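You operate a simulated robot arm through the tools that you are given. There is no shell and no other tool. Be economical: measure what you need, move in short steps, check, and stop when the job is done.

Carry out the task below with a simulated two-armed robot. There is one attempt and no reset: what you move stays moved.

## Task
Take the blue block with a white sole on the packing table and put it away on the corner of the plywood desk. Put the orange frost pad on the plywood bench away on the narrow wooden table. Put the brown album on the shelf under the sockets. Take the brass bell on the socket bench and put it away on the shelf two of the steel post shelving. Put the small green box on the pale folding table away on the shelf three of the board shelving. Press the reset button two times. Carry the teal jar caddy with both arms and set it on the plywood bench. Put the silver bell on the plywood bench away on the shelf three of the wire shelving with black collars. Put two of the month tiles from the plywood bench on the shelf two of the wire shelving with black collars. Fetch the sachet that says "fresh" from the worktop of the low shelf unit and set it on the packing table. Take the green cloth and put it on the low table. Lift the waste bin lid open. Do these in any order. Set down upright: blue block with a white sole, orange frost pad, small green box, silver bell.

Only the result counts: the job must be done as asked and must still hold three seconds after the hand-in. Knocking over, shifting, dropping, spilling or breaking anything else fails it. Lids that push on must go on centred and level and be pressed home; caps that screw on are set level and turned clockwise until they are tight. Flat cloth is picked up by pressing the open fingertips on it (5 to 10 N) and closing them slowly along it; thin cloth reads only 2 to 8 mm in the jaws.

## Robot
Two 6-joint arms with two-finger parallel grippers on one trunk, on a base that drives. Base frame: it is fixed to the floor where the robot stands at the start and does not move with it; the origin is under the middle of the robot, x ahead of it, y to its left, z up. Lengths are in cm, angles in rad, forces in N, time in s.
The left shoulder is at the start at [6, 18.7, 107.2], the right one opposite. Places, roughly: blue block with a white sole (5x4x5 cm) [50, 20, 80]; brass bell (15x12x12 cm) [-380, -50, 80]; brown album (15x15x3 cm) [-390, 20, 80]; corner of the plywood desk (20x16 cm) [318, -340, 76]; green cloth (9x7x3 cm) [340, 180, 90]; green sachet, orange sachet [450, -75, 75]; low table (82x25 cm) [324, 224, 50]; month tile [175, -200, 75]; narrow wooden table [130, -140, 80]; orange frost pad [25, -175, 75]; packing table [100, 40, 70]; plywood bench [100, -200, 80]; reset button [-160, -220, 80]; shelf three of the board shelving [160, 280, 80]; shelf three of the wire shelving with black collar [20, -390, 90]; shelf two of the steel post shelving [410, -260, 90]; shelf two of the wire shelving with black collars [20, -390, 40]; shelf under the sockets [-380, 0, 40]; silver bell (7x7x9 cm) [150, -210, 80]; small green box [-225, -175, 75]; teal jar caddy [100, -225, 50]; waste bin lid [-310, 280, 30]. Payload 1.57 kg a hand.
The tool frame of a hand sits at the grasp point between the pads (the TCP): z along the fingers, y along the line on which they close. The tips reach 3 cm beyond it. The gripper opens to 11 cm. The fingers are 2.4 cm wide and 1.2 cm thick; the gripper's body (4.8 by 11.2 cm) begins 7.8 cm behind the TCP.
Orientation is that of the tool frame in the base frame, as a unit quaternion [w, x, y, z]. With the fingers straight down and closing along the base's y, the tool's x points along the base's -x, its y along +y and its z along -z.

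## Interface
- The arms move only by the tool move_arm. It takes "left_deltas", "right_deltas" or both (then of equal length, played together; a hand with none holds still); each is a list of rows, each a list of 7 numbers: the gripper command, from -1 (fully open) to 1 (shut), values between in proportion, then the shift along the tool's x, y, z in cm, then the turn, a rotation vector about the tool's x, y, z in degrees. In form: [[grip, x, y, z, ax, ay, az], ...]. A call has 1 to 10 rows; each row shifts and turns the commanded pose from where the row before left it, along the tool's axes as they then stand. A row lasts 0.2 s, in which the tool goes at most 5 cm and 0.15 rad; a call with a longer step from one row to the next is refused whole, and so is a gripper value outside its range. Where a pose cannot be reached the arm comes as near as it can. A force on the tool above 40 N (or 10 N above the force at the start of the call, whichever is more), or a blocked arm, ends the call early, and 0.2 s more pass. Each finger travels about 15.3 cm/s and halts on what it meets, pressing with about 40 N; the grip force reading is that of the motor and also rises with nothing between the fingers. The clock runs only during rows and for 0.2 s after the last one: add rows that do not move to give the fingers time. The reply holds the time, the measured pose of the TCP, the force on the tool along the base axes, the opening and the grip force, in the units named above and with some noise, with the torque about the TCP (base axes, N m) and any sound that the robot's microphone picked up, and new pictures: "views" is both (left out), scene, wrist or none (wrist: the cameras of the hands that moved).
- Cameras (640 x 400 px; columns grow to the right, rows downward): "scene" is now at [0.04, 3.49, 160.32]; the picture's right is [0.51, -0.86, 0.00], its down [-0.73, -0.43, -0.52] and it looks along [0.45, 0.27, -0.85] (base axes); focal length 254 px, centre (320, 200). "left" rides on the left gripper at [7, -1.6, -14.1] in its tool frame; the picture's right is [0.23, 0.97, 0.00], its down [-0.85, 0.20, -0.48] and it looks along [-0.47, 0.11, 0.88] (tool axes); focal length 222 px, centre (320, 200). "right" rides on the right gripper at [7, 1.6, -14.1] in its tool frame; the picture's right is [-0.23, 0.97, 0.00], its down [-0.86, -0.20, -0.48] and it looks along [-0.47, -0.11, 0.88] (tool axes); focal length 222 px, centre (320, 200). There is no depth. A picture from a camera that has moved, and an enlarged one, comes with that camera's place and axes in the base frame and with its lens.
- move_column(by): slides the trunk up (or, below 0, down) by that many cm; the arms and the scene camera ride with it, the base frame stays. It gives what a move gives, with no picture.
- base_move(legs): drives the robot by 1 to 6 legs, each [ahead, left, turn to the left] in cm, cm and rad, along the robot's own axes; the way and the turn of a leg run together, so that a leg with both is an arc; at most 150 cm and 3.142 rad a leg. The arms and the cameras ride along, it lands a little off, and it stops where it bumps. It gives what a move gives, and a new picture of the scene camera.
- pan_tilt(pan, tilt): turns the head with the scene camera to pan (to the left, within 1.501 rad either way) and tilt (down, from -0.506 to 1.204), counted from straight ahead of the robot. It gives what a move gives, and a new picture of the scene camera.
- enlarge(camera, box): a new picture of the part [left, top, right, bottom] of that camera's present view, enlarged. No time passes.
- sign_off(): hands the job in; it is judged then, once.

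Go step by step. Nothing tells you exact positions but the pictures and the camera data: compare them with the known pose of the tool, close in by small moves and look again before you grip or let go. The budget is 556 turns and 360 pictures, counting those below and the enlarged ones. Unless the task says otherwise, let go and move clear before handing in.

The tools are called by a JSON object that holds its "op" and its "data". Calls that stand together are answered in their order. move_arm: Moves the arms, as the interface text tells. Its arguments: {"type":"object","properties":{"left_deltas":{"type":"array"},"right_deltas":{"type":"array"},"views":{"type":"string","enum":["both","scene","wrist","none"]}},"required":[]} The other tools are called the same way: move_column (by) slides the trunk up or down; base_move (legs) drives the base; pan_tilt (pan, tilt) turns the head that bears the scene camera; enlarge (camera, box) takes an enlarged picture of a part of a camera's view; sign_off () hands the job in.

At the start:

```text
clock: 0.0
left_tcp_pos: [38.2, 36.11, 104.96]
left_orientation: [-0.001, 0.0, 1.0, 0.0]
left_force: [1.1, 0.0, -0.2]
left_moment: [0.01, -0.03, -0.01]
left_opening: 10.99
left_gripper_force: 0.1
right_tcp_pos: [34.39, 0.05, 99.47]
right_orientation: [0.0, 0.0, 1.0, 0.0]
right_force: [-0.6, 0.5, 0.7]
right_moment: [0.01, -0.01, -0.01]
right_opening: 10.99
right_gripper_force: 0.0
trunk travel left (down, up): [-70.0, 29.0]
robot x, y, heading: [-0.08, -0.11, 0.001]
head pan, tilt: [0.532, 1.019]
```

scene: 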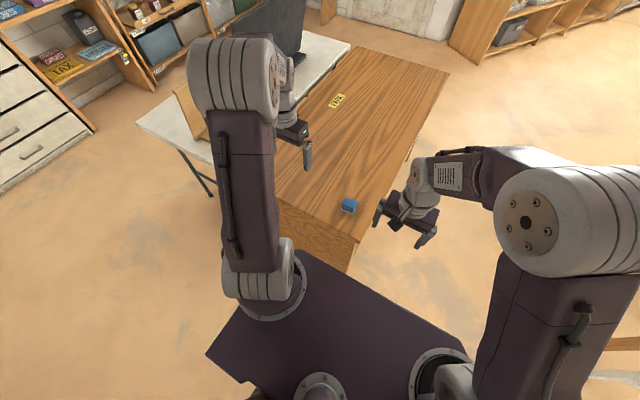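
right: 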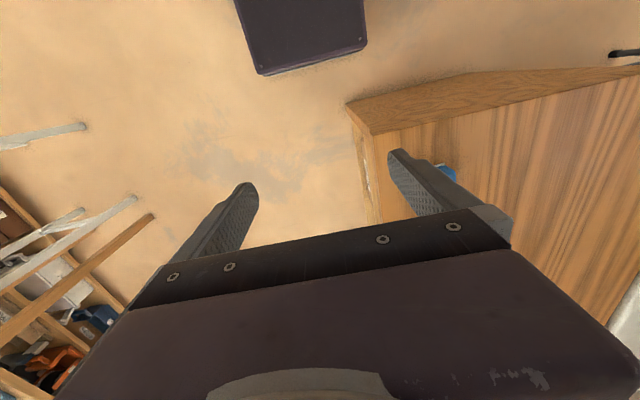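
left: 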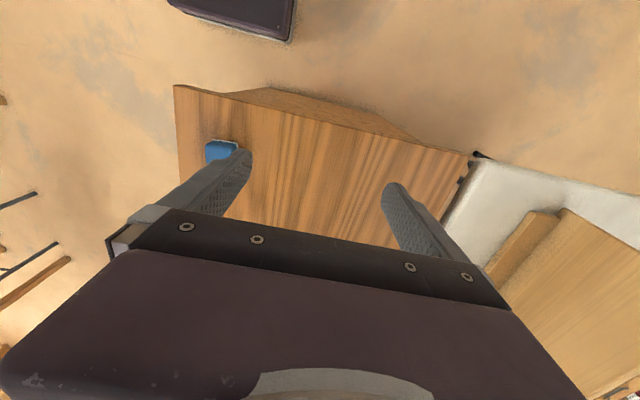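

I see the packing table right ahead with the blue block near its edge at about [47, 19, 78]. First I look around to learn the room.

{"op": "pan_tilt", "data": {"pan": 0.0, "tilt": 0.35}}

{"op": "pan_tilt", "data": {"pan": 1.5, "tilt": 0.35}}

{"op": "pan_tilt", "data": {"pan": -1.5, "tilt": 0.35}}

```text
clock: 1.1
left_tcp_pos: [38.13, 36.03, 105.0]
left_orientation: [0.001, 0.0, 1.0, 0.001]
left_force: [-0.8, 0.1, -0.1]
left_moment: [-0.04, 0.01, -0.03]
left_opening: 11.0
left_gripper_force: 0.1
right_tcp_pos: [34.37, 0.08, 99.41]
right_orientation: [0.0, -0.001, 1.0, 0.0]
right_force: [0.8, 0.2, 0.2]
right_moment: [-0.03, 0.0, -0.02]
right_opening: 10.98
right_gripper_force: 0.0
trunk travel left (down, up): [-70.0, 29.0]
robot x, y, heading: [-0.25, -0.97, -0.003]
head pan, tilt: [0.0, 0.351]
camera scene: at [3.45, 0.03, 165.92], right [0.0, -1.0, 0.0], down [-0.34, 0.0, -0.94], along [0.94, 0.0, -0.34], focal length 254 px, centre (320, 200)
```

scene: 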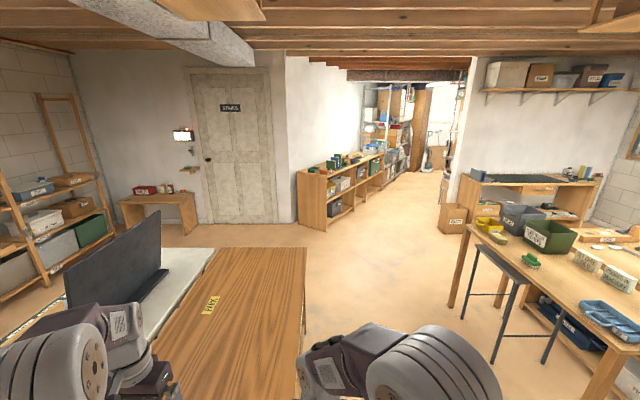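

```text
clock: 2.6
left_tcp_pos: [38.06, 36.05, 104.96]
left_orientation: [0.0, 0.0, 1.0, 0.0]
left_force: [-0.2, 0.5, 1.1]
left_moment: [0.02, -0.01, 0.01]
left_opening: 11.01
left_gripper_force: 0.1
right_tcp_pos: [34.33, 0.02, 99.47]
right_orientation: [0.0, 0.0, 1.0, 0.0]
right_force: [0.3, 0.3, -0.4]
right_moment: [0.03, -0.01, 0.0]
right_opening: 11.02
right_gripper_force: 0.1
trunk travel left (down, up): [-70.0, 29.0]
robot x, y, heading: [-0.38, -0.04, 0.0]
head pan, tilt: [1.499, 0.351]
camera scene: at [-5.18, 9.31, 165.93], right [1.0, -0.07, 0.0], down [-0.02, -0.34, -0.94], along [0.07, 0.94, -0.34], focal length 254 px, centre (320, 200)
```

scene: 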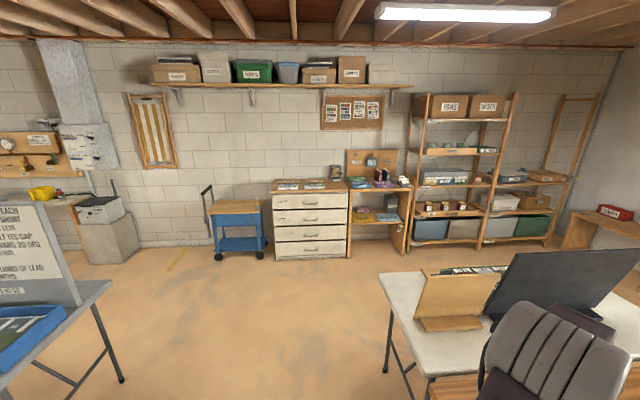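

```text
clock: 5.2
left_tcp_pos: [38.08, 36.14, 104.94]
left_orientation: [0.0, 0.0, 1.0, 0.0]
left_force: [0.1, 0.6, -0.7]
left_moment: [0.01, 0.03, -0.01]
left_opening: 11.01
left_gripper_force: 0.1
right_tcp_pos: [34.35, 0.06, 99.55]
right_orientation: [0.0, 0.001, 1.0, 0.0]
right_force: [-0.1, 0.1, 0.4]
right_moment: [-0.01, -0.01, 0.04]
right_opening: 10.98
right_gripper_force: 0.1
trunk travel left (down, up): [-70.0, 29.0]
robot x, y, heading: [0.21, -0.2, 0.001]
head pan, tilt: [-1.499, 0.351]
camera scene: at [-5.19, -9.27, 165.93], right [-1.0, -0.07, 0.0], down [-0.02, 0.34, -0.94], along [0.07, -0.94, -0.34], focal length 254 px, centre (320, 200)
```

scene: 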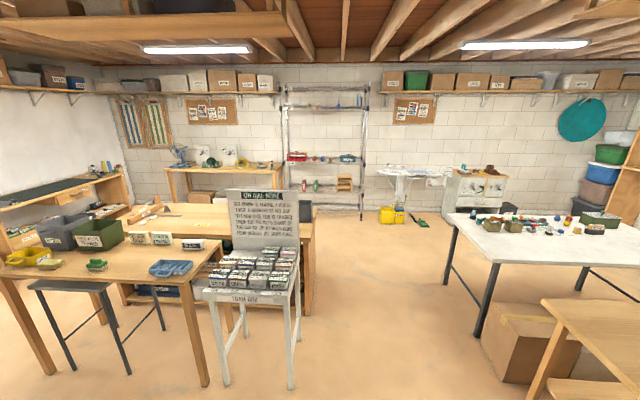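

The room matches the listed places. I start with the blue block: left hand goes over it and looks.

{"op": "move_arm", "data": {"left_deltas": [[-1, -2.2, -4.2, 0, 0, 0, 0], [-1, -2.2, -4.2, 0, 0, 0, 0], [-1, -2.2, -4.2, 0, 0, 0, 0], [-1, -2.2, -4.2, 0, 0, 0, 0], [-1, 0, 0, 4.5, 0, 0, 0], [-1, 0, 0, 4.5, 0, 0, 0], [-1, 0, 0, 4, 0, 0, 0]], "views": "wrist"}}

```text
clock: 6.8
left_tcp_pos: [47.19, 19.03, 91.88]
left_orientation: [0.0, 0.0, 1.0, 0.0]
left_force: [0.2, -0.4, -0.2]
left_moment: [0.01, 0.0, 0.01]
left_opening: 11.0
left_gripper_force: 0.0
right_tcp_pos: [34.43, 0.08, 99.38]
right_orientation: [0.0, 0.0, 1.0, 0.0]
right_force: [-0.5, -0.4, 0.8]
right_moment: [-0.01, 0.04, 0.03]
right_opening: 10.98
right_gripper_force: 0.0
trunk travel left (down, up): [-70.0, 29.0]
robot x, y, heading: [-0.28, 0.08, 0.002]
head pan, tilt: [-1.499, 0.351]
camera left: at [40.1, 17.51, 106.0], right [-0.23, 0.97, 0.0], down [0.86, 0.2, 0.48], along [0.47, 0.11, -0.88], focal length 222 px, centre (320, 200)
```

left: 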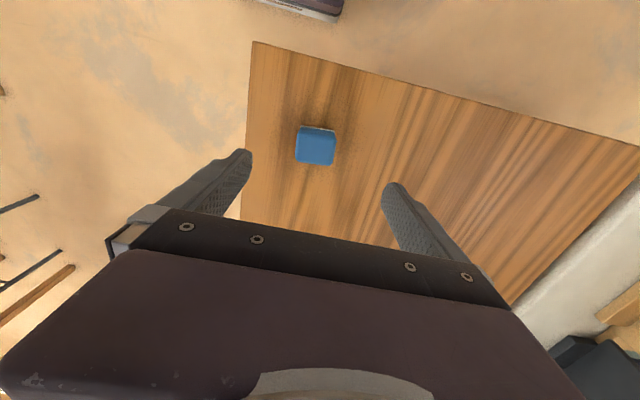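

The block is under the hand, turned about 13°. I align, descend carefully and close.

{"op": "move_arm", "data": {"left_deltas": [[-1, 0, -0.2, 3, 0, 0, -6.5], [-1, 0, 0, 3, 0, 0, -6.5], [-1, 0, 0, 3, 0, 0, 0], [-1, 0, 0, 2, 0, 0, 0], [-1, 0, 0, 1, 0, 0, 0], [-1, 0, 0, 0, 0, 0, 0]], "views": "wrist"}}

```text
clock: 8.2
left_tcp_pos: [46.74, 19.18, 79.96]
left_orientation: [-0.001, -0.113, 0.994, 0.001]
left_force: [0.7, 0.7, -0.2]
left_moment: [-0.02, 0.0, 0.0]
left_opening: 11.01
left_gripper_force: 0.1
right_tcp_pos: [34.23, 0.01, 99.56]
right_orientation: [0.001, 0.0, 1.0, 0.0]
right_force: [0.4, 0.5, 0.2]
right_moment: [0.03, -0.02, -0.01]
right_opening: 11.0
right_gripper_force: 0.0
trunk travel left (down, up): [-70.0, 29.0]
robot x, y, heading: [0.1, -0.17, -0.004]
head pan, tilt: [-1.499, 0.351]
camera left: at [40.32, 16.07, 94.06], right [-0.44, 0.9, 0.0], down [0.79, 0.39, 0.48], along [0.43, 0.21, -0.88], focal length 222 px, centre (320, 200)
```

left: 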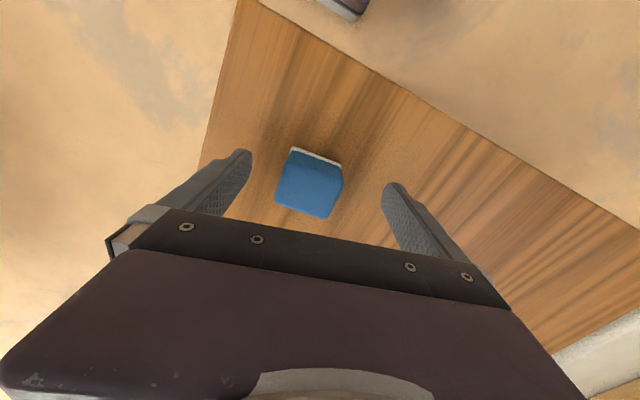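

{"op": "move_arm", "data": {"left_deltas": [[-1, 0.4, -0.5, 0, 0, 0, 0], [-1, 0, 0, 0.9, 0, 0, 0], [-0.5, 0, 0, 0, 0, 0, 0], [0.0, 0, 0, 0, 0, 0, 0], [0.3, 0, 0, 0, 0, 0, 0], [1, 0, 0, 0, 0, 0, 0], [1, 0, 0, 0, 0, 0, 0]], "views": "wrist"}}

```text
clock: 9.8
left_tcp_pos: [46.64, 18.64, 79.06]
left_orientation: [0.0, -0.112, 0.994, 0.0]
left_force: [-1.3, 0.2, 0.7]
left_moment: [0.01, 0.0, 0.03]
left_opening: 5.04
left_gripper_force: 39.8
right_tcp_pos: [34.32, 0.11, 99.43]
right_orientation: [0.0, 0.0, 1.0, 0.0]
right_force: [-0.5, 0.4, -0.2]
right_moment: [-0.01, 0.0, 0.0]
right_opening: 11.0
right_gripper_force: 0.1
trunk travel left (down, up): [-70.0, 29.0]
robot x, y, heading: [0.54, -0.15, 0.001]
head pan, tilt: [-1.499, 0.351]
camera left: at [40.02, 15.52, 93.11], right [-0.44, 0.9, 0.0], down [0.79, 0.39, 0.48], along [0.43, 0.21, -0.88], focal length 222 px, centre (320, 200)
```

left: 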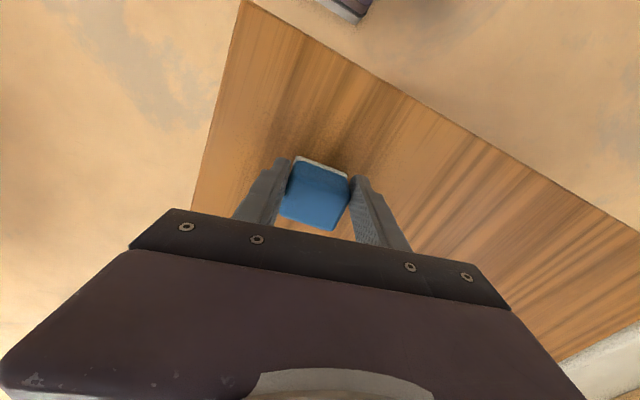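

Block gripped. I lift and tuck the hand, then drive down the aisle toward the plywood desk.

{"op": "move_arm", "data": {"left_deltas": [[1, 0, 0, -4.5, 0, 0, 0], [1, 0, 0, -4.5, 0, 0, 0], [1, 0, 0, -4.5, 0, 0, 0], [1, 0, 0, -4.5, 0, 0, 0], [1, 0, 0, -4.5, 0, 0, 0], [1, 4, 0, -2, 0, 0, 6.5], [1, 4, 0, 0, 0, 0, 6.5], [1, 3, 0, 0, 0, 0, 0]], "views": "none"}}

{"op": "pan_tilt", "data": {"pan": -0.7, "tilt": 0.55}}

{"op": "base_move", "data": {"legs": [[-10, 0, 0], [0, -55, 0]]}}

```text
clock: 11.7
left_tcp_pos: [35.58, 17.04, 103.83]
left_orientation: [0.001, 0.001, 1.0, 0.0]
left_force: [-0.2, -0.1, -0.4]
left_moment: [0.0, -0.03, 0.0]
left_opening: 4.97
left_gripper_force: 40.1
right_tcp_pos: [34.25, 0.04, 99.48]
right_orientation: [0.0, 0.0, 1.0, 0.0]
right_force: [-0.4, -0.1, -0.2]
right_moment: [0.0, -0.01, 0.04]
right_opening: 11.01
right_gripper_force: 0.0
trunk travel left (down, up): [-70.0, 29.0]
robot x, y, heading: [-0.31, -0.15, 0.001]
head pan, tilt: [-1.499, 0.351]
```

```text
clock: 12.8
left_tcp_pos: [35.66, 16.89, 103.79]
left_orientation: [0.0, -0.001, 1.0, 0.0]
left_force: [-0.4, 0.1, 0.3]
left_moment: [-0.03, 0.0, 0.01]
left_opening: 4.96
left_gripper_force: 39.7
right_tcp_pos: [34.37, 0.0, 99.42]
right_orientation: [0.0, 0.001, 1.0, 0.0]
right_force: [-0.3, 0.7, 1.2]
right_moment: [-0.02, -0.01, 0.03]
right_opening: 11.03
right_gripper_force: 0.0
trunk travel left (down, up): [-70.0, 29.0]
robot x, y, heading: [0.27, -0.29, 0.001]
head pan, tilt: [-0.7, 0.55]
camera scene: at [0.99, -5.78, 164.11], right [-0.64, -0.76, 0.0], down [-0.4, 0.34, -0.85], along [0.65, -0.55, -0.52], focal length 254 px, centre (320, 200)
```

scene: 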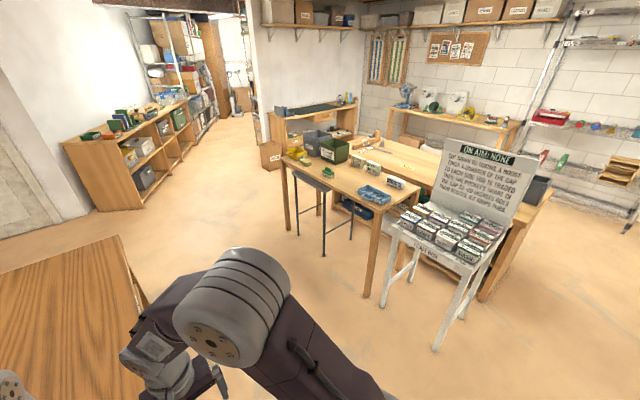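

```text
clock: 16.7
left_tcp_pos: [25.69, -37.5, 103.81]
left_orientation: [0.0, -0.003, 1.0, 0.0]
left_force: [-0.1, 0.6, 0.4]
left_moment: [-0.04, -0.02, 0.02]
left_opening: 4.9
left_gripper_force: 40.3
right_tcp_pos: [24.57, -54.46, 99.4]
right_orientation: [0.0, -0.003, 1.0, -0.001]
right_force: [-0.1, 0.2, 0.4]
right_moment: [0.01, 0.0, 0.0]
right_opening: 11.01
right_gripper_force: 0.0
trunk travel left (down, up): [-70.0, 29.0]
robot x, y, heading: [-9.55, -54.68, 0.004]
head pan, tilt: [-0.7, 0.55]
camera scene: at [-8.73, -60.42, 164.11], right [-0.64, -0.77, 0.0], down [-0.4, 0.33, -0.85], along [0.65, -0.55, -0.52], focal length 254 px, centre (320, 200)
```

scene: 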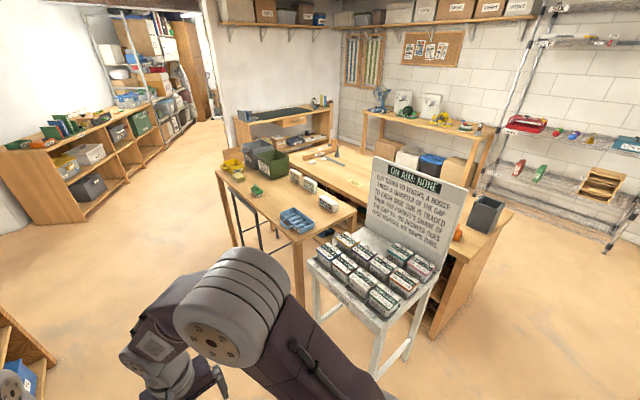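

The aisle is clear; I drive along it to x≈240 and look at the desk.

{"op": "base_move", "data": {"legs": [[130, -3, 0], [122, 0, 0]]}}

```text
clock: 29.0
left_tcp_pos: [277.08, -30.04, 103.69]
left_orientation: [0.0, -0.03, 1.0, -0.001]
left_force: [0.3, -0.8, -0.3]
left_moment: [0.01, 0.0, -0.01]
left_opening: 4.83
left_gripper_force: 39.9
right_tcp_pos: [276.94, -46.98, 99.47]
right_orientation: [-0.001, -0.031, 1.0, -0.001]
right_force: [0.0, 0.1, -0.5]
right_moment: [0.0, -0.04, 0.04]
right_opening: 10.99
right_gripper_force: 0.1
trunk travel left (down, up): [-70.0, 29.0]
robot x, y, heading: [242.52, -49.36, 0.064]
head pan, tilt: [-0.7, 0.55]
camera scene: at [243.95, -54.9, 164.1], right [-0.6, -0.8, 0.0], down [-0.42, 0.31, -0.85], along [0.68, -0.51, -0.52], focal length 254 px, centre (320, 200)
```

scene: 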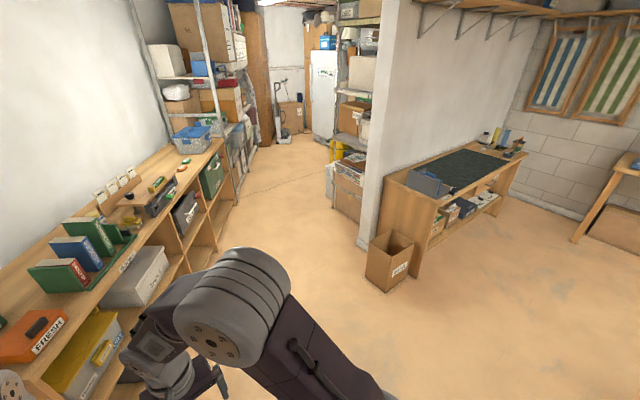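

I see the desk with the black mat; its front edge is near x≈305 and its near-wall corner about y≈-343. I straighten and strafe along the corridor.

{"op": "base_move", "data": {"legs": [[0, 0, -0.064], [0, -140, 0], [0, -100, 0]]}}

```text
clock: 40.9
left_tcp_pos: [277.93, -266.0, 103.83]
left_orientation: [0.001, 0.0, 1.0, 0.0]
left_force: [0.1, -1.3, 0.3]
left_moment: [-0.01, 0.02, -0.02]
left_opening: 4.82
left_gripper_force: 40.3
right_tcp_pos: [276.74, -282.95, 99.4]
right_orientation: [-0.001, 0.0, 1.0, -0.001]
right_force: [0.3, 0.1, -0.1]
right_moment: [-0.01, -0.01, 0.02]
right_opening: 11.01
right_gripper_force: 0.0
trunk travel left (down, up): [-70.0, 29.0]
robot x, y, heading: [242.5, -283.01, 0.004]
head pan, tilt: [-0.7, 0.55]
camera scene: at [243.37, -288.73, 164.1], right [-0.64, -0.76, 0.0], down [-0.4, 0.34, -0.85], along [0.65, -0.55, -0.52], focal length 254 px, centre (320, 200)
```

scene: 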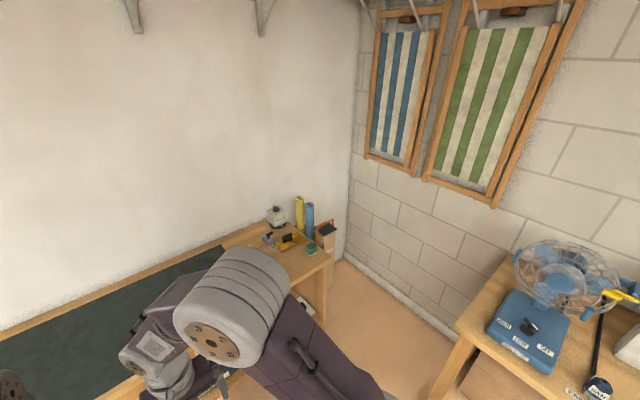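

{"op": "base_move", "data": {"legs": [[18, -40, 0]]}}

{"op": "pan_tilt", "data": {"pan": -0.2, "tilt": 0.95}}

```text
clock: 43.6
left_tcp_pos: [295.88, -306.51, 103.89]
left_orientation: [0.0, 0.001, 1.0, 0.0]
left_force: [-0.6, 0.5, 0.2]
left_moment: [-0.03, 0.0, 0.0]
left_opening: 4.84
left_gripper_force: 40.2
right_tcp_pos: [294.5, -323.4, 99.43]
right_orientation: [0.0, 0.001, 1.0, 0.0]
right_force: [0.1, 0.1, -0.4]
right_moment: [0.02, 0.01, -0.02]
right_opening: 11.0
right_gripper_force: 0.0
trunk travel left (down, up): [-70.0, 29.0]
robot x, y, heading: [260.02, -323.24, -0.006]
head pan, tilt: [-0.7, 0.55]
camera scene: at [261.2, -329.11, 164.11], right [-0.65, -0.76, 0.0], down [-0.4, 0.34, -0.85], along [0.65, -0.55, -0.52], focal length 254 px, centre (320, 200)
```

scene: 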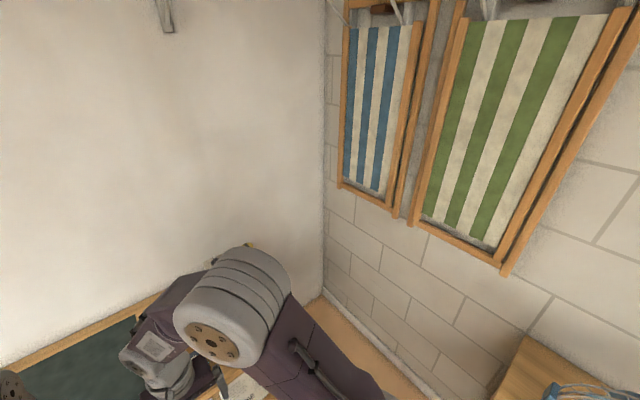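

```text
clock: 44.5
left_tcp_pos: [296.01, -306.56, 103.84]
left_orientation: [0.0, 0.001, 1.0, 0.0]
left_force: [-0.3, 1.0, 0.1]
left_moment: [-0.03, 0.03, 0.03]
left_opening: 4.84
left_gripper_force: 39.4
right_tcp_pos: [294.6, -323.46, 99.42]
right_orientation: [-0.001, 0.001, 1.0, 0.0]
right_force: [-0.1, 0.2, 0.5]
right_moment: [-0.01, -0.01, 0.04]
right_opening: 10.98
right_gripper_force: 0.0
trunk travel left (down, up): [-70.0, 29.0]
robot x, y, heading: [260.27, -323.29, 0.001]
head pan, tilt: [-0.201, 0.949]
camera scene: at [261.48, -324.81, 160.82], right [-0.2, -0.98, 0.0], down [-0.8, 0.16, -0.58], along [0.57, -0.12, -0.81], focal length 254 px, centre (320, 200)
```

scene: 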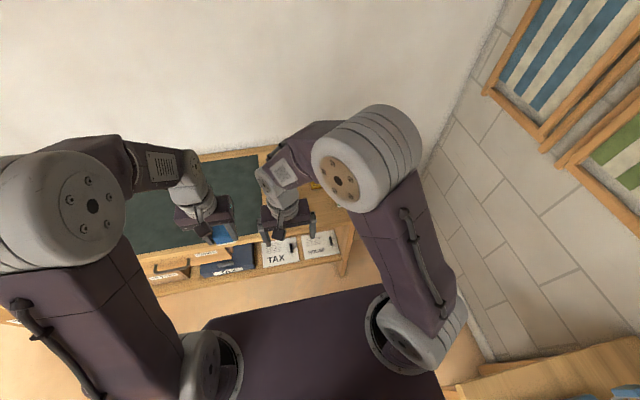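

{"op": "enlarge", "data": {"camera": "right", "box": [0, 0, 640, 400]}}

```text
1.00 times, centred on (320, 200) of right
camera zoom: at [287.59, -321.78, 113.55], right [0.23, 0.97, 0.0], down [0.85, -0.2, 0.48], along [0.47, -0.11, -0.88], focal length 222 px, centre (320, 200)
```

zoom: 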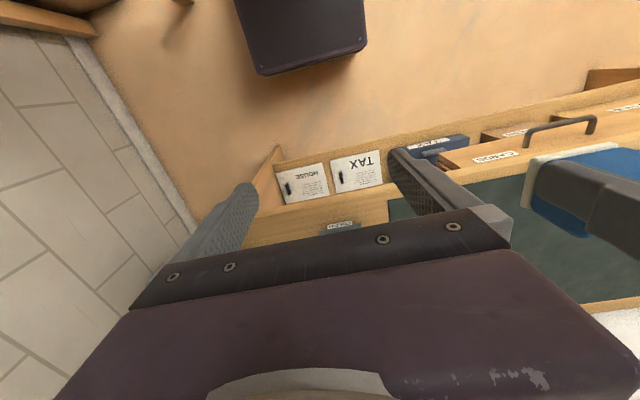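

{"op": "move_arm", "data": {"left_deltas": [[1, 0, 0, 0, 0, 0, 0], [1, 0, 0, 0, 0, 0, 0], [1, 0, -4, 0, 0, 0, 0], [1, -3, -4, 0, 0, 0, 0], [1, -3, -4, 0, 0, 0, 0], [1, -3, -3, 0, 0, 0, 0]], "right_deltas": [[-1, 2, -4, -2, 0, 0, 0], [-1, 2, -4, -2, 0, 0, 0], [-1, 2, -4, -2, 0, 0, 0], [-1, 2, -4, -2, 0, 0, 0], [-1, 2, -4, -2, 0, 0, 0], [-1, 2, -4, 0, 0, 0, 0]], "views": "both"}}

```text
clock: 46.0
left_tcp_pos: [304.36, -321.56, 103.88]
left_orientation: [0.001, 0.001, 1.0, 0.001]
left_force: [0.5, 1.1, 0.0]
left_moment: [-0.01, 0.02, -0.01]
left_opening: 4.84
left_gripper_force: 39.7
right_tcp_pos: [282.6, -347.77, 109.6]
right_orientation: [-0.001, 0.001, 1.0, 0.001]
right_force: [-0.8, 0.1, -0.2]
right_moment: [0.03, 0.04, 0.01]
right_opening: 11.0
right_gripper_force: 0.1
trunk travel left (down, up): [-70.0, 29.0]
robot x, y, heading: [260.29, -323.27, -0.002]
head pan, tilt: [-0.201, 0.949]
camera scene: at [261.6, -325.01, 160.81], right [-0.2, -0.98, 0.0], down [-0.8, 0.16, -0.58], along [0.57, -0.12, -0.81], focal length 254 px, centre (320, 200)
camera right: at [275.62, -346.16, 123.62], right [0.23, 0.97, 0.0], down [0.86, -0.2, 0.48], along [0.47, -0.11, -0.88], focal length 222 px, centre (320, 200)
camera left: at [297.32, -323.12, 118.02], right [-0.23, 0.97, 0.0], down [0.86, 0.2, 0.48], along [0.47, 0.11, -0.88], focal length 222 px, centre (320, 200)
```

scene: 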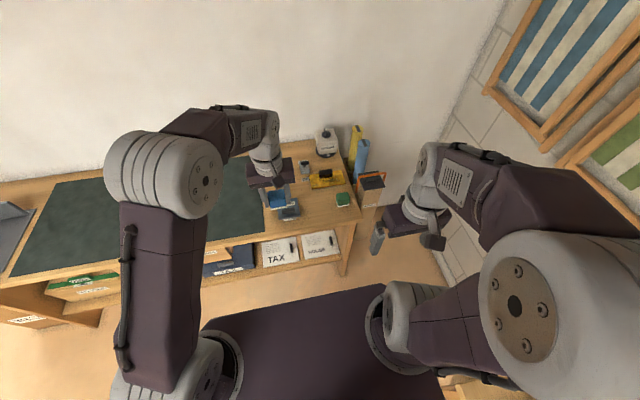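
right: 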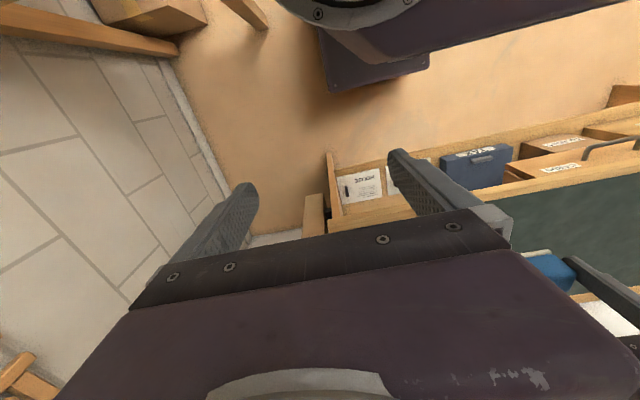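
left: 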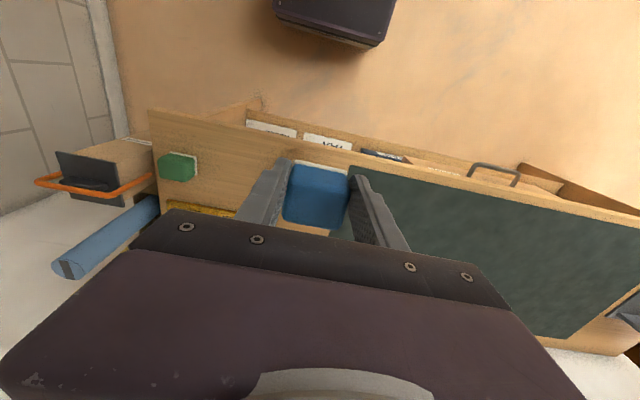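

{"op": "enlarge", "data": {"camera": "scene", "box": [220, 110, 420, 260]}}

```text
2.67 times, centred on (320, 185) of scene
camera zoom: at [261.6, -325.01, 160.81], right [-0.2, -0.98, 0.0], down [-0.8, 0.16, -0.58], along [0.57, -0.12, -0.81], focal length 676 px, centre (320, 240)
```

zoom: 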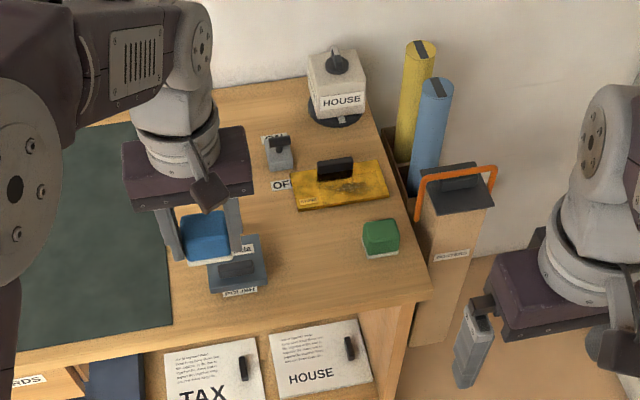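

The desk corner holds a green block at [317,-346] and a grey stapler box at y≈-325. I'll set the blue block between them at about [315.5,-337].

{"op": "move_arm", "data": {"left_deltas": [[1, -2.8, -3.9, 0, 0, 0, 0], [1, -2.8, -3.9, 0, 0, 0, 0], [1, -2.8, -3.9, 0, 0, 0, 0], [1, -2.7, -3.7, 0, 0, 0, 0], [1, 0, 0, 4.5, 0, 0, 0], [1, 0, 0, 4.5, 0, 0, 0], [1, 0, 0, 4.5, 0, 0, 0], [1, 0, 0, 4.5, 0, 0, 0], [1, 0, 0, 2, 0, 0, 0]], "views": "both"}}

```text
clock: 48.0
left_tcp_pos: [311.32, -333.08, 83.02]
left_orientation: [0.001, 0.001, 1.0, 0.0]
left_force: [1.1, 0.6, 0.3]
left_moment: [-0.01, -0.01, -0.02]
left_opening: 4.85
left_gripper_force: 39.8
left hand out of reach, approached as far as the arm can: row 3, 4
right_tcp_pos: [282.54, -347.53, 109.45]
right_orientation: [-0.001, 0.001, 1.0, 0.0]
right_force: [-0.9, -0.2, -0.4]
right_moment: [0.04, -0.05, -0.02]
right_opening: 10.98
right_gripper_force: 0.0
trunk travel left (down, up): [-70.0, 29.0]
robot x, y, heading: [260.18, -323.32, -0.004]
head pan, tilt: [-0.201, 0.949]
camera scene: at [261.47, -324.84, 160.82], right [-0.2, -0.98, 0.0], down [-0.8, 0.16, -0.58], along [0.57, -0.12, -0.81], focal length 254 px, centre (320, 200)
camera left: at [304.23, -334.56, 97.11], right [-0.22, 0.97, 0.0], down [0.85, 0.2, 0.48], along [0.47, 0.11, -0.88], focal length 222 px, centre (320, 200)
```

scene: 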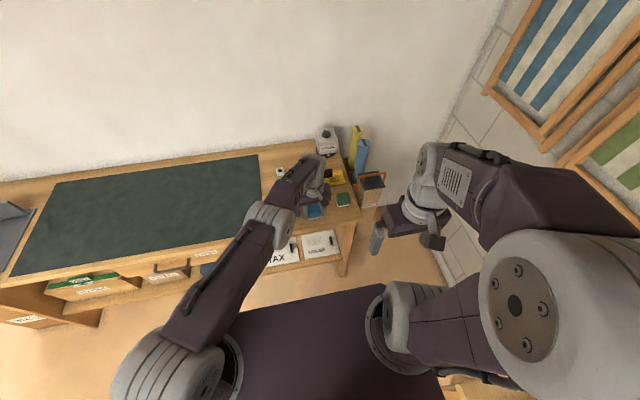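
left: 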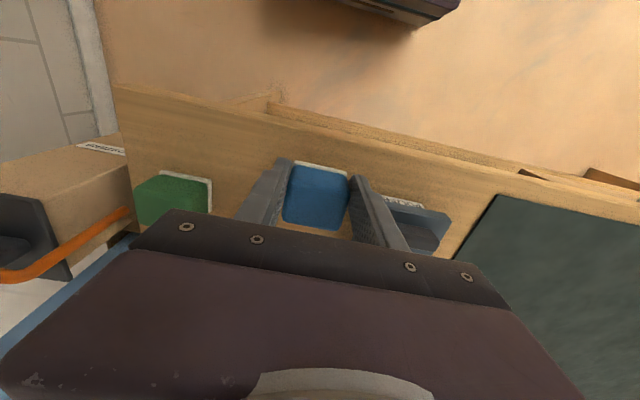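

{"op": "move_arm", "data": {"left_deltas": [[1, 0, 0, -5, 0, 0, 0], [1, 0, 0, -5, 0, 0, 0]], "views": "none"}}

{"op": "base_move", "data": {"legs": [[5, -4, 0]]}}

{"op": "enlarge", "data": {"camera": "left", "box": [0, 0, 640, 400]}}

```text
clock: 48.5
left_tcp_pos: [311.51, -333.4, 93.14]
left_orientation: [-0.001, 0.001, 1.0, 0.0]
left_force: [-0.1, 0.5, -0.3]
left_moment: [-0.01, -0.02, 0.04]
left_opening: 4.82
left_gripper_force: 40.2
right_tcp_pos: [282.52, -347.68, 109.65]
right_orientation: [0.0, 0.001, 1.0, 0.0]
right_force: [0.2, -0.2, -0.2]
right_moment: [0.02, -0.03, 0.01]
right_opening: 10.99
right_gripper_force: 0.1
trunk travel left (down, up): [-70.0, 29.0]
robot x, y, heading: [260.31, -323.52, -0.001]
head pan, tilt: [-0.201, 0.949]
```

```text
clock: 49.5
left_tcp_pos: [316.47, -337.31, 93.22]
left_orientation: [0.001, 0.002, 1.0, 0.0]
left_force: [0.0, 0.9, 0.4]
left_moment: [-0.01, 0.0, 0.02]
left_opening: 4.84
left_gripper_force: 39.9
right_tcp_pos: [287.51, -351.4, 109.52]
right_orientation: [0.002, 0.002, 1.0, 0.0]
right_force: [-0.4, -0.4, 0.9]
right_moment: [0.01, -0.02, -0.02]
right_opening: 11.0
right_gripper_force: 0.1
trunk travel left (down, up): [-70.0, 29.0]
robot x, y, heading: [265.62, -327.6, -0.003]
head pan, tilt: [-0.201, 0.949]
camera scene: at [266.32, -328.6, 160.82], right [-0.2, -0.98, 0.0], down [-0.8, 0.16, -0.58], along [0.57, -0.12, -0.81], focal length 254 px, centre (320, 200)
```

scene: 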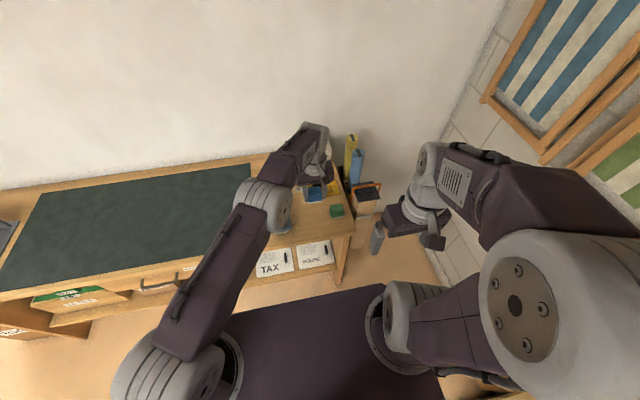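

```text
1.00 times, centred on (320, 200) of left
camera zoom: at [309.38, -338.86, 107.29], right [-0.22, 0.97, 0.0], down [0.85, 0.2, 0.48], along [0.47, 0.11, -0.88], focal length 222 px, centre (320, 200)
```

zoom: 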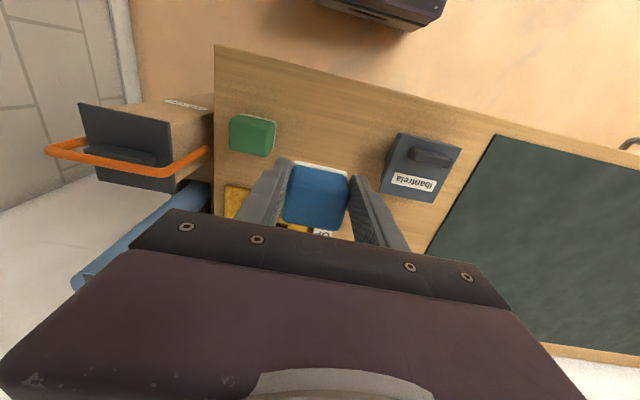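

{"op": "move_arm", "data": {"left_deltas": [[1, 1.3, 0.6, 3, 0, 0, 0], [1, 0, 0, 4, 0, 0, 0], [1, 0, 0, 4, 0, 0, 0], [1, 0, 0, 1.5, 0, 0, 0], [1, 0, 0, 0, 0, 0, 0]], "views": "wrist"}}

```text
clock: 50.7
left_tcp_pos: [315.14, -336.66, 80.93]
left_orientation: [0.004, 0.001, 1.0, -0.001]
left_force: [1.0, 1.4, 21.2]
left_moment: [0.1, -0.25, -0.02]
left_opening: 4.87
left_gripper_force: 40.2
right_tcp_pos: [287.33, -351.48, 109.61]
right_orientation: [0.001, 0.002, 1.0, 0.0]
right_force: [0.2, 0.5, -0.3]
right_moment: [0.0, -0.01, -0.01]
right_opening: 10.99
right_gripper_force: 0.0
trunk travel left (down, up): [-70.0, 29.0]
robot x, y, heading: [265.07, -327.27, -0.006]
head pan, tilt: [-0.201, 0.949]
camera left: at [308.03, -338.14, 95.03], right [-0.22, 0.97, 0.0], down [0.85, 0.2, 0.48], along [0.47, 0.11, -0.88], focal length 222 px, centre (320, 200)
```

left: 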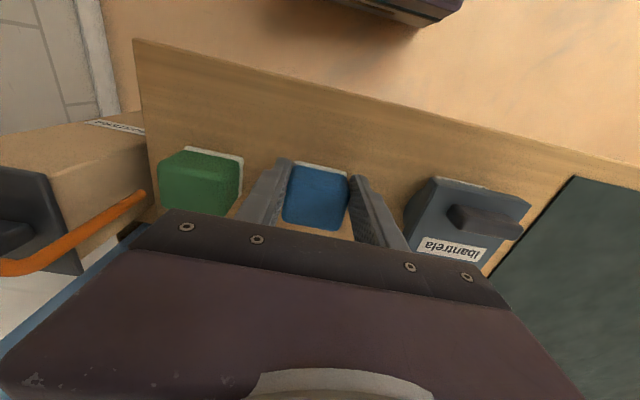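

{"op": "move_arm", "data": {"left_deltas": [[1, 0, 0, -0.15, 0, 0, 0], [-0.0, 0, 0, 0, 0, 0, 0], [-0.18, 0, 0, 0, 0, 0, 0], [-0.18, 0, 0, 0, 0, 0, 0], [-0.18, 0, 0, -3, 0, 0, 0], [-0.18, 0, 0, -4, 0, 0, 0], [-0.18, 0, 0, -4, 0, 0, 0], [-0.18, 0, 0, -4, 0, 0, 0]], "views": "wrist"}}

```text
clock: 52.5
left_tcp_pos: [315.33, -337.15, 96.14]
left_orientation: [0.0, 0.001, 1.0, 0.0]
left_force: [-0.9, -0.2, 0.6]
left_moment: [0.04, 0.03, 0.01]
left_opening: 6.49
left_gripper_force: 0.1
right_tcp_pos: [287.43, -351.49, 109.5]
right_orientation: [0.0, 0.001, 1.0, 0.0]
right_force: [0.4, 0.1, 1.0]
right_moment: [-0.01, -0.01, -0.01]
right_opening: 11.0
right_gripper_force: 0.0
trunk travel left (down, up): [-70.0, 29.0]
robot x, y, heading: [264.94, -327.58, -0.006]
head pan, tilt: [-0.201, 0.949]
camera left: at [308.24, -338.65, 110.26], right [-0.22, 0.97, 0.0], down [0.86, 0.2, 0.48], along [0.47, 0.11, -0.88], focal length 222 px, centre (320, 200)
```

left: 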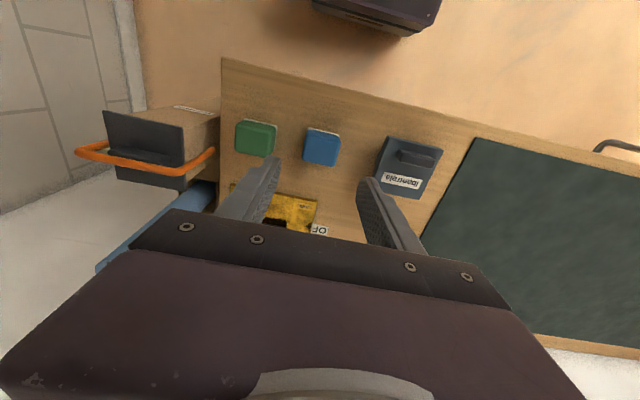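

Blue block stands by the green one. I tuck the arms and go to the south side of the plywood bench.

{"op": "move_arm", "data": {"left_deltas": [[-1, 3, 4, -2, 0, 0, 0], [-1, 3, 4, -2, 0, 0, 0], [-1, 3, 4, -1, 0, 0, 0], [-1, 3, 4, -1, 0, 0, 0], [-1, 3, 4, -1, 0, 0, 0], [-1, 3, 4, -1, 0, 0, 0]], "views": "none"}}

{"op": "base_move", "data": {"legs": [[-38, 20, 0], [0, 0, 1.57]]}}

{"op": "pan_tilt", "data": {"pan": 0.7, "tilt": 0.6}}

```text
refused: row 1 steps farther than a row can; nothing moved
```

```text
clock: 59.0
left_tcp_pos: [236.24, -256.65, 96.22]
left_orientation: [0.001, 0.712, -0.702, 0.0]
left_force: [0.5, 0.5, 0.0]
left_moment: [0.01, 0.0, 0.02]
left_opening: 6.49
left_gripper_force: 0.1
right_tcp_pos: [251.04, -284.32, 109.48]
right_orientation: [-0.001, 0.712, -0.703, -0.001]
right_force: [0.1, 0.1, -0.2]
right_moment: [0.02, 0.0, -0.01]
right_opening: 10.99
right_gripper_force: 0.1
trunk travel left (down, up): [-70.0, 29.0]
robot x, y, heading: [227.33, -306.92, 1.584]
head pan, tilt: [-0.201, 0.949]
camera scene: at [228.75, -305.78, 160.81], right [0.98, -0.19, 0.0], down [-0.15, -0.8, -0.58], along [0.11, 0.57, -0.81], focal length 254 px, centre (320, 200)
```

scene: 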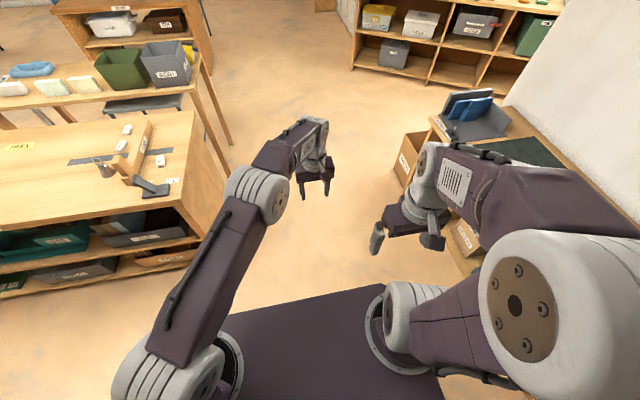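

```text
clock: 60.2
left_tcp_pos: [236.13, -256.55, 96.06]
left_orientation: [0.0, 0.712, -0.702, 0.0]
left_force: [0.3, -0.1, 0.5]
left_moment: [-0.03, -0.02, -0.02]
left_opening: 6.52
left_gripper_force: 0.0
right_tcp_pos: [251.13, -284.2, 109.51]
right_orientation: [0.0, 0.712, -0.703, 0.0]
right_force: [0.1, 1.0, 1.0]
right_moment: [0.0, 0.0, -0.03]
right_opening: 11.0
right_gripper_force: 0.0
trunk travel left (down, up): [-70.0, 29.0]
robot x, y, heading: [227.19, -307.0, 1.586]
head pan, tilt: [0.7, 0.6]
camera scene: at [221.61, -306.24, 163.65], right [0.76, 0.65, 0.0], down [0.37, -0.43, -0.82], along [-0.54, 0.62, -0.57], focal length 254 px, centre (320, 200)
```

scene: 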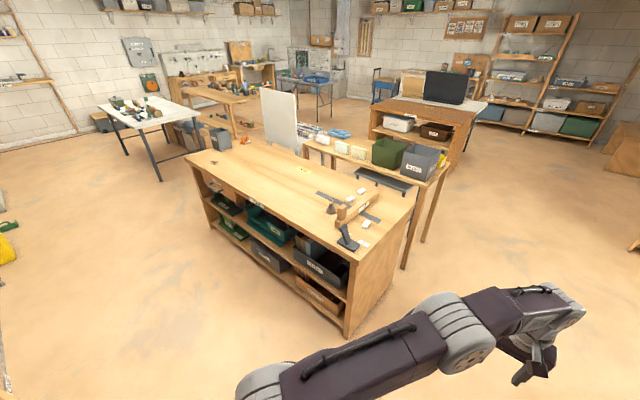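

{"op": "enlarge", "data": {"camera": "scene", "box": [180, 100, 440, 340]}}

```text
1.67 times, centred on (310, 220) of scene
camera zoom: at [221.61, -306.24, 163.65], right [0.76, 0.65, 0.0], down [0.37, -0.43, -0.82], along [-0.54, 0.62, -0.57], focal length 423 px, centre (337, 167)
```

zoom: 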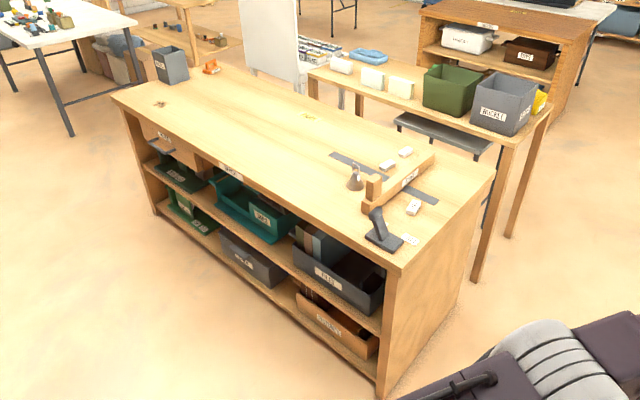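

I tuck the left arm and move up to the south side of the bench, facing it, near the bell and tiles.

{"op": "move_arm", "data": {"left_deltas": [[-1, 4, 1.5, -2, 0, 0, 0], [-1, 4, 1.5, -2, 0, 0, 0], [-1, 4, 1.5, -2, 0, 0, 0], [-1, 4, 1.5, -2, 0, 0, 0], [-1, 0, 4, -2, 0, 0, 0], [-1, 0, 4, -2, 0, 0, 0]], "views": "none"}}

{"op": "base_move", "data": {"legs": [[0, 66, -0.015], [29, 0, 0]]}}

{"op": "pan_tilt", "data": {"pan": 0.0, "tilt": 0.8}}

```text
clock: 61.6
left_tcp_pos: [222.26, -273.13, 108.03]
left_orientation: [-0.001, 0.712, -0.703, -0.001]
left_force: [-0.2, -1.0, -0.6]
left_moment: [0.0, 0.02, 0.0]
left_opening: 11.01
left_gripper_force: 0.2
right_tcp_pos: [250.95, -284.19, 109.6]
right_orientation: [-0.001, 0.712, -0.703, 0.001]
right_force: [-0.8, 0.3, 0.5]
right_moment: [0.03, 0.02, 0.0]
right_opening: 11.02
right_gripper_force: 0.1
trunk travel left (down, up): [-70.0, 29.0]
robot x, y, heading: [227.2, -306.9, 1.585]
head pan, tilt: [0.7, 0.6]
```

```text
clock: 67.0
left_tcp_pos: [155.8, -244.56, 108.22]
left_orientation: [-0.001, 0.71, -0.705, -0.001]
left_force: [0.0, -1.2, -0.6]
left_moment: [0.0, 0.02, 0.02]
left_opening: 11.02
left_gripper_force: 0.0
right_tcp_pos: [184.4, -256.0, 109.54]
right_orientation: [0.0, 0.709, -0.705, -0.001]
right_force: [0.4, 0.0, -0.3]
right_moment: [0.02, -0.02, -0.03]
right_opening: 11.02
right_gripper_force: 0.1
trunk travel left (down, up): [-70.0, 29.0]
robot x, y, heading: [160.55, -278.18, 1.577]
head pan, tilt: [0.7, 0.6]
camera scene: at [154.74, -277.78, 163.65], right [0.76, 0.65, 0.0], down [0.37, -0.43, -0.83], along [-0.53, 0.63, -0.56], focal length 254 px, centre (320, 200)
```

scene: 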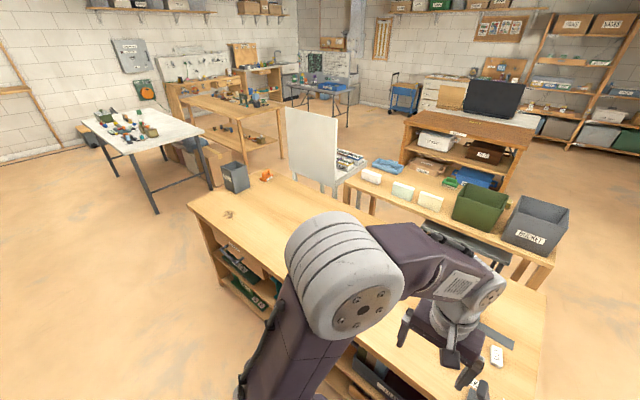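

```text
clock: 68.0
left_tcp_pos: [155.8, -244.36, 108.11]
left_orientation: [-0.001, 0.709, -0.705, 0.0]
left_force: [0.5, 0.9, -0.2]
left_moment: [0.01, 0.01, 0.02]
left_opening: 11.02
left_gripper_force: 0.0
right_tcp_pos: [184.42, -255.92, 109.54]
right_orientation: [-0.001, 0.709, -0.705, 0.0]
right_force: [0.1, 0.2, 0.7]
right_moment: [0.0, 0.01, -0.02]
right_opening: 11.0
right_gripper_force: 0.1
trunk travel left (down, up): [-70.0, 29.0]
robot x, y, heading: [160.63, -278.34, 1.575]
head pan, tilt: [0.0, 0.799]
camera scene: at [160.41, -276.36, 161.97], right [1.0, 0.01, 0.0], down [0.0, -0.72, -0.7], along [0.0, 0.7, -0.72], focal length 254 px, centre (320, 200)
```

scene: 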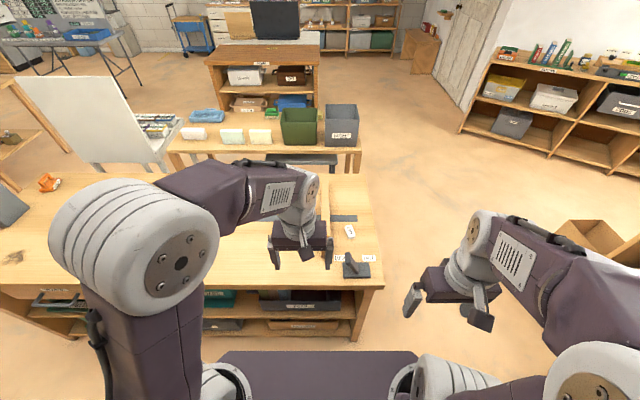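

{"op": "enlarge", "data": {"camera": "left", "box": [0, 0, 640, 400]}}

{"op": "enlarge", "data": {"camera": "right", "box": [0, 0, 640, 400]}}

```text
1.00 times, centred on (320, 200) of left
camera zoom: at [157.48, -251.36, 122.19], right [-0.97, -0.23, 0.0], down [-0.2, 0.85, 0.48], along [-0.11, 0.47, -0.88], focal length 222 px, centre (320, 200)
```

zoom: 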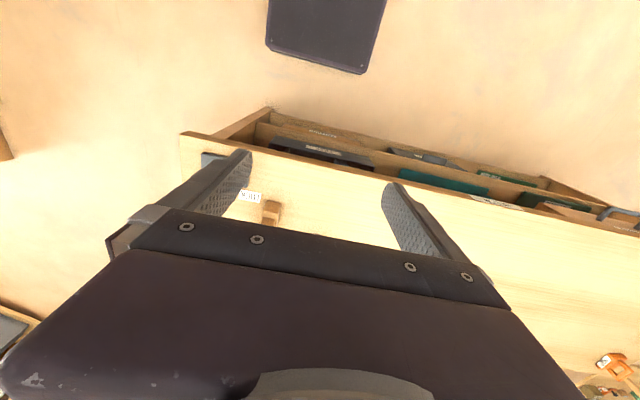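

```text
1.00 times, centred on (320, 200) of right
camera zoom: at [182.75, -262.91, 123.65], right [-0.98, 0.22, 0.0], down [0.19, 0.86, 0.48], along [0.11, 0.47, -0.88], focal length 222 px, centre (320, 200)
```

zoom: 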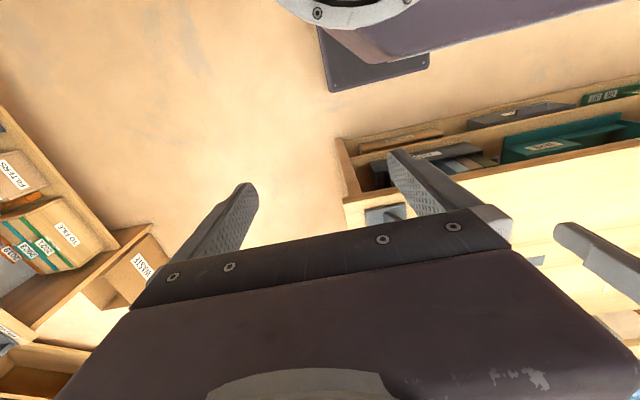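

{"op": "move_arm", "data": {"left_deltas": [[-1, 0, 4.5, 0, 0, 0, 0], [-1, 0, 4.5, 0, 0, 0, 0], [-1, 0, 4.5, 0, 0, 0, 0], [-1, 0, 4.5, 0, 0, 0, 0], [-1, 0, 4.5, 0, 0, 0, 0]], "views": "scene"}}

```text
clock: 69.2
left_tcp_pos: [133.2, -244.62, 107.9]
left_orientation: [0.0, 0.709, -0.705, 0.001]
left_force: [0.1, 0.4, 0.4]
left_moment: [0.02, -0.03, 0.01]
left_opening: 11.01
left_gripper_force: 0.0
right_tcp_pos: [184.22, -255.75, 109.6]
right_orientation: [-0.001, 0.709, -0.706, 0.0]
right_force: [0.9, 0.6, 0.3]
right_moment: [0.01, -0.01, -0.03]
right_opening: 10.98
right_gripper_force: 0.0
trunk travel left (down, up): [-70.0, 29.0]
robot x, y, heading: [160.13, -278.29, 1.574]
head pan, tilt: [0.0, 0.799]
camera scene: at [160.27, -276.3, 161.96], right [1.0, 0.01, 0.0], down [0.0, -0.72, -0.7], along [0.0, 0.7, -0.72], focal length 254 px, centre (320, 200)
```

scene: 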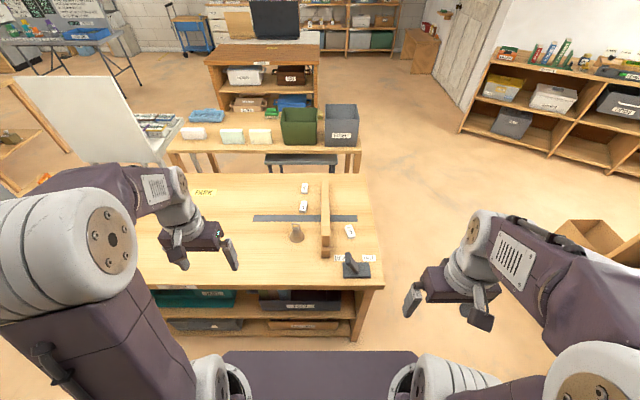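

{"op": "enlarge", "data": {"camera": "scene", "box": [230, 165, 390, 295]}}

```text
3.08 times, centred on (310, 230) of scene
camera zoom: at [160.27, -276.3, 161.96], right [1.0, 0.01, 0.0], down [0.0, -0.72, -0.7], along [0.0, 0.7, -0.72], focal length 780 px, centre (351, 108)
```

zoom: 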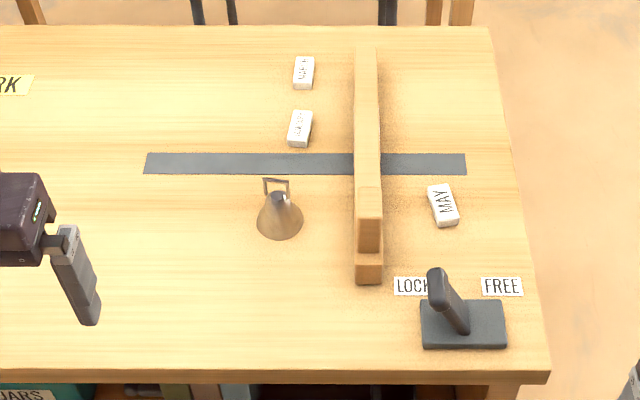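

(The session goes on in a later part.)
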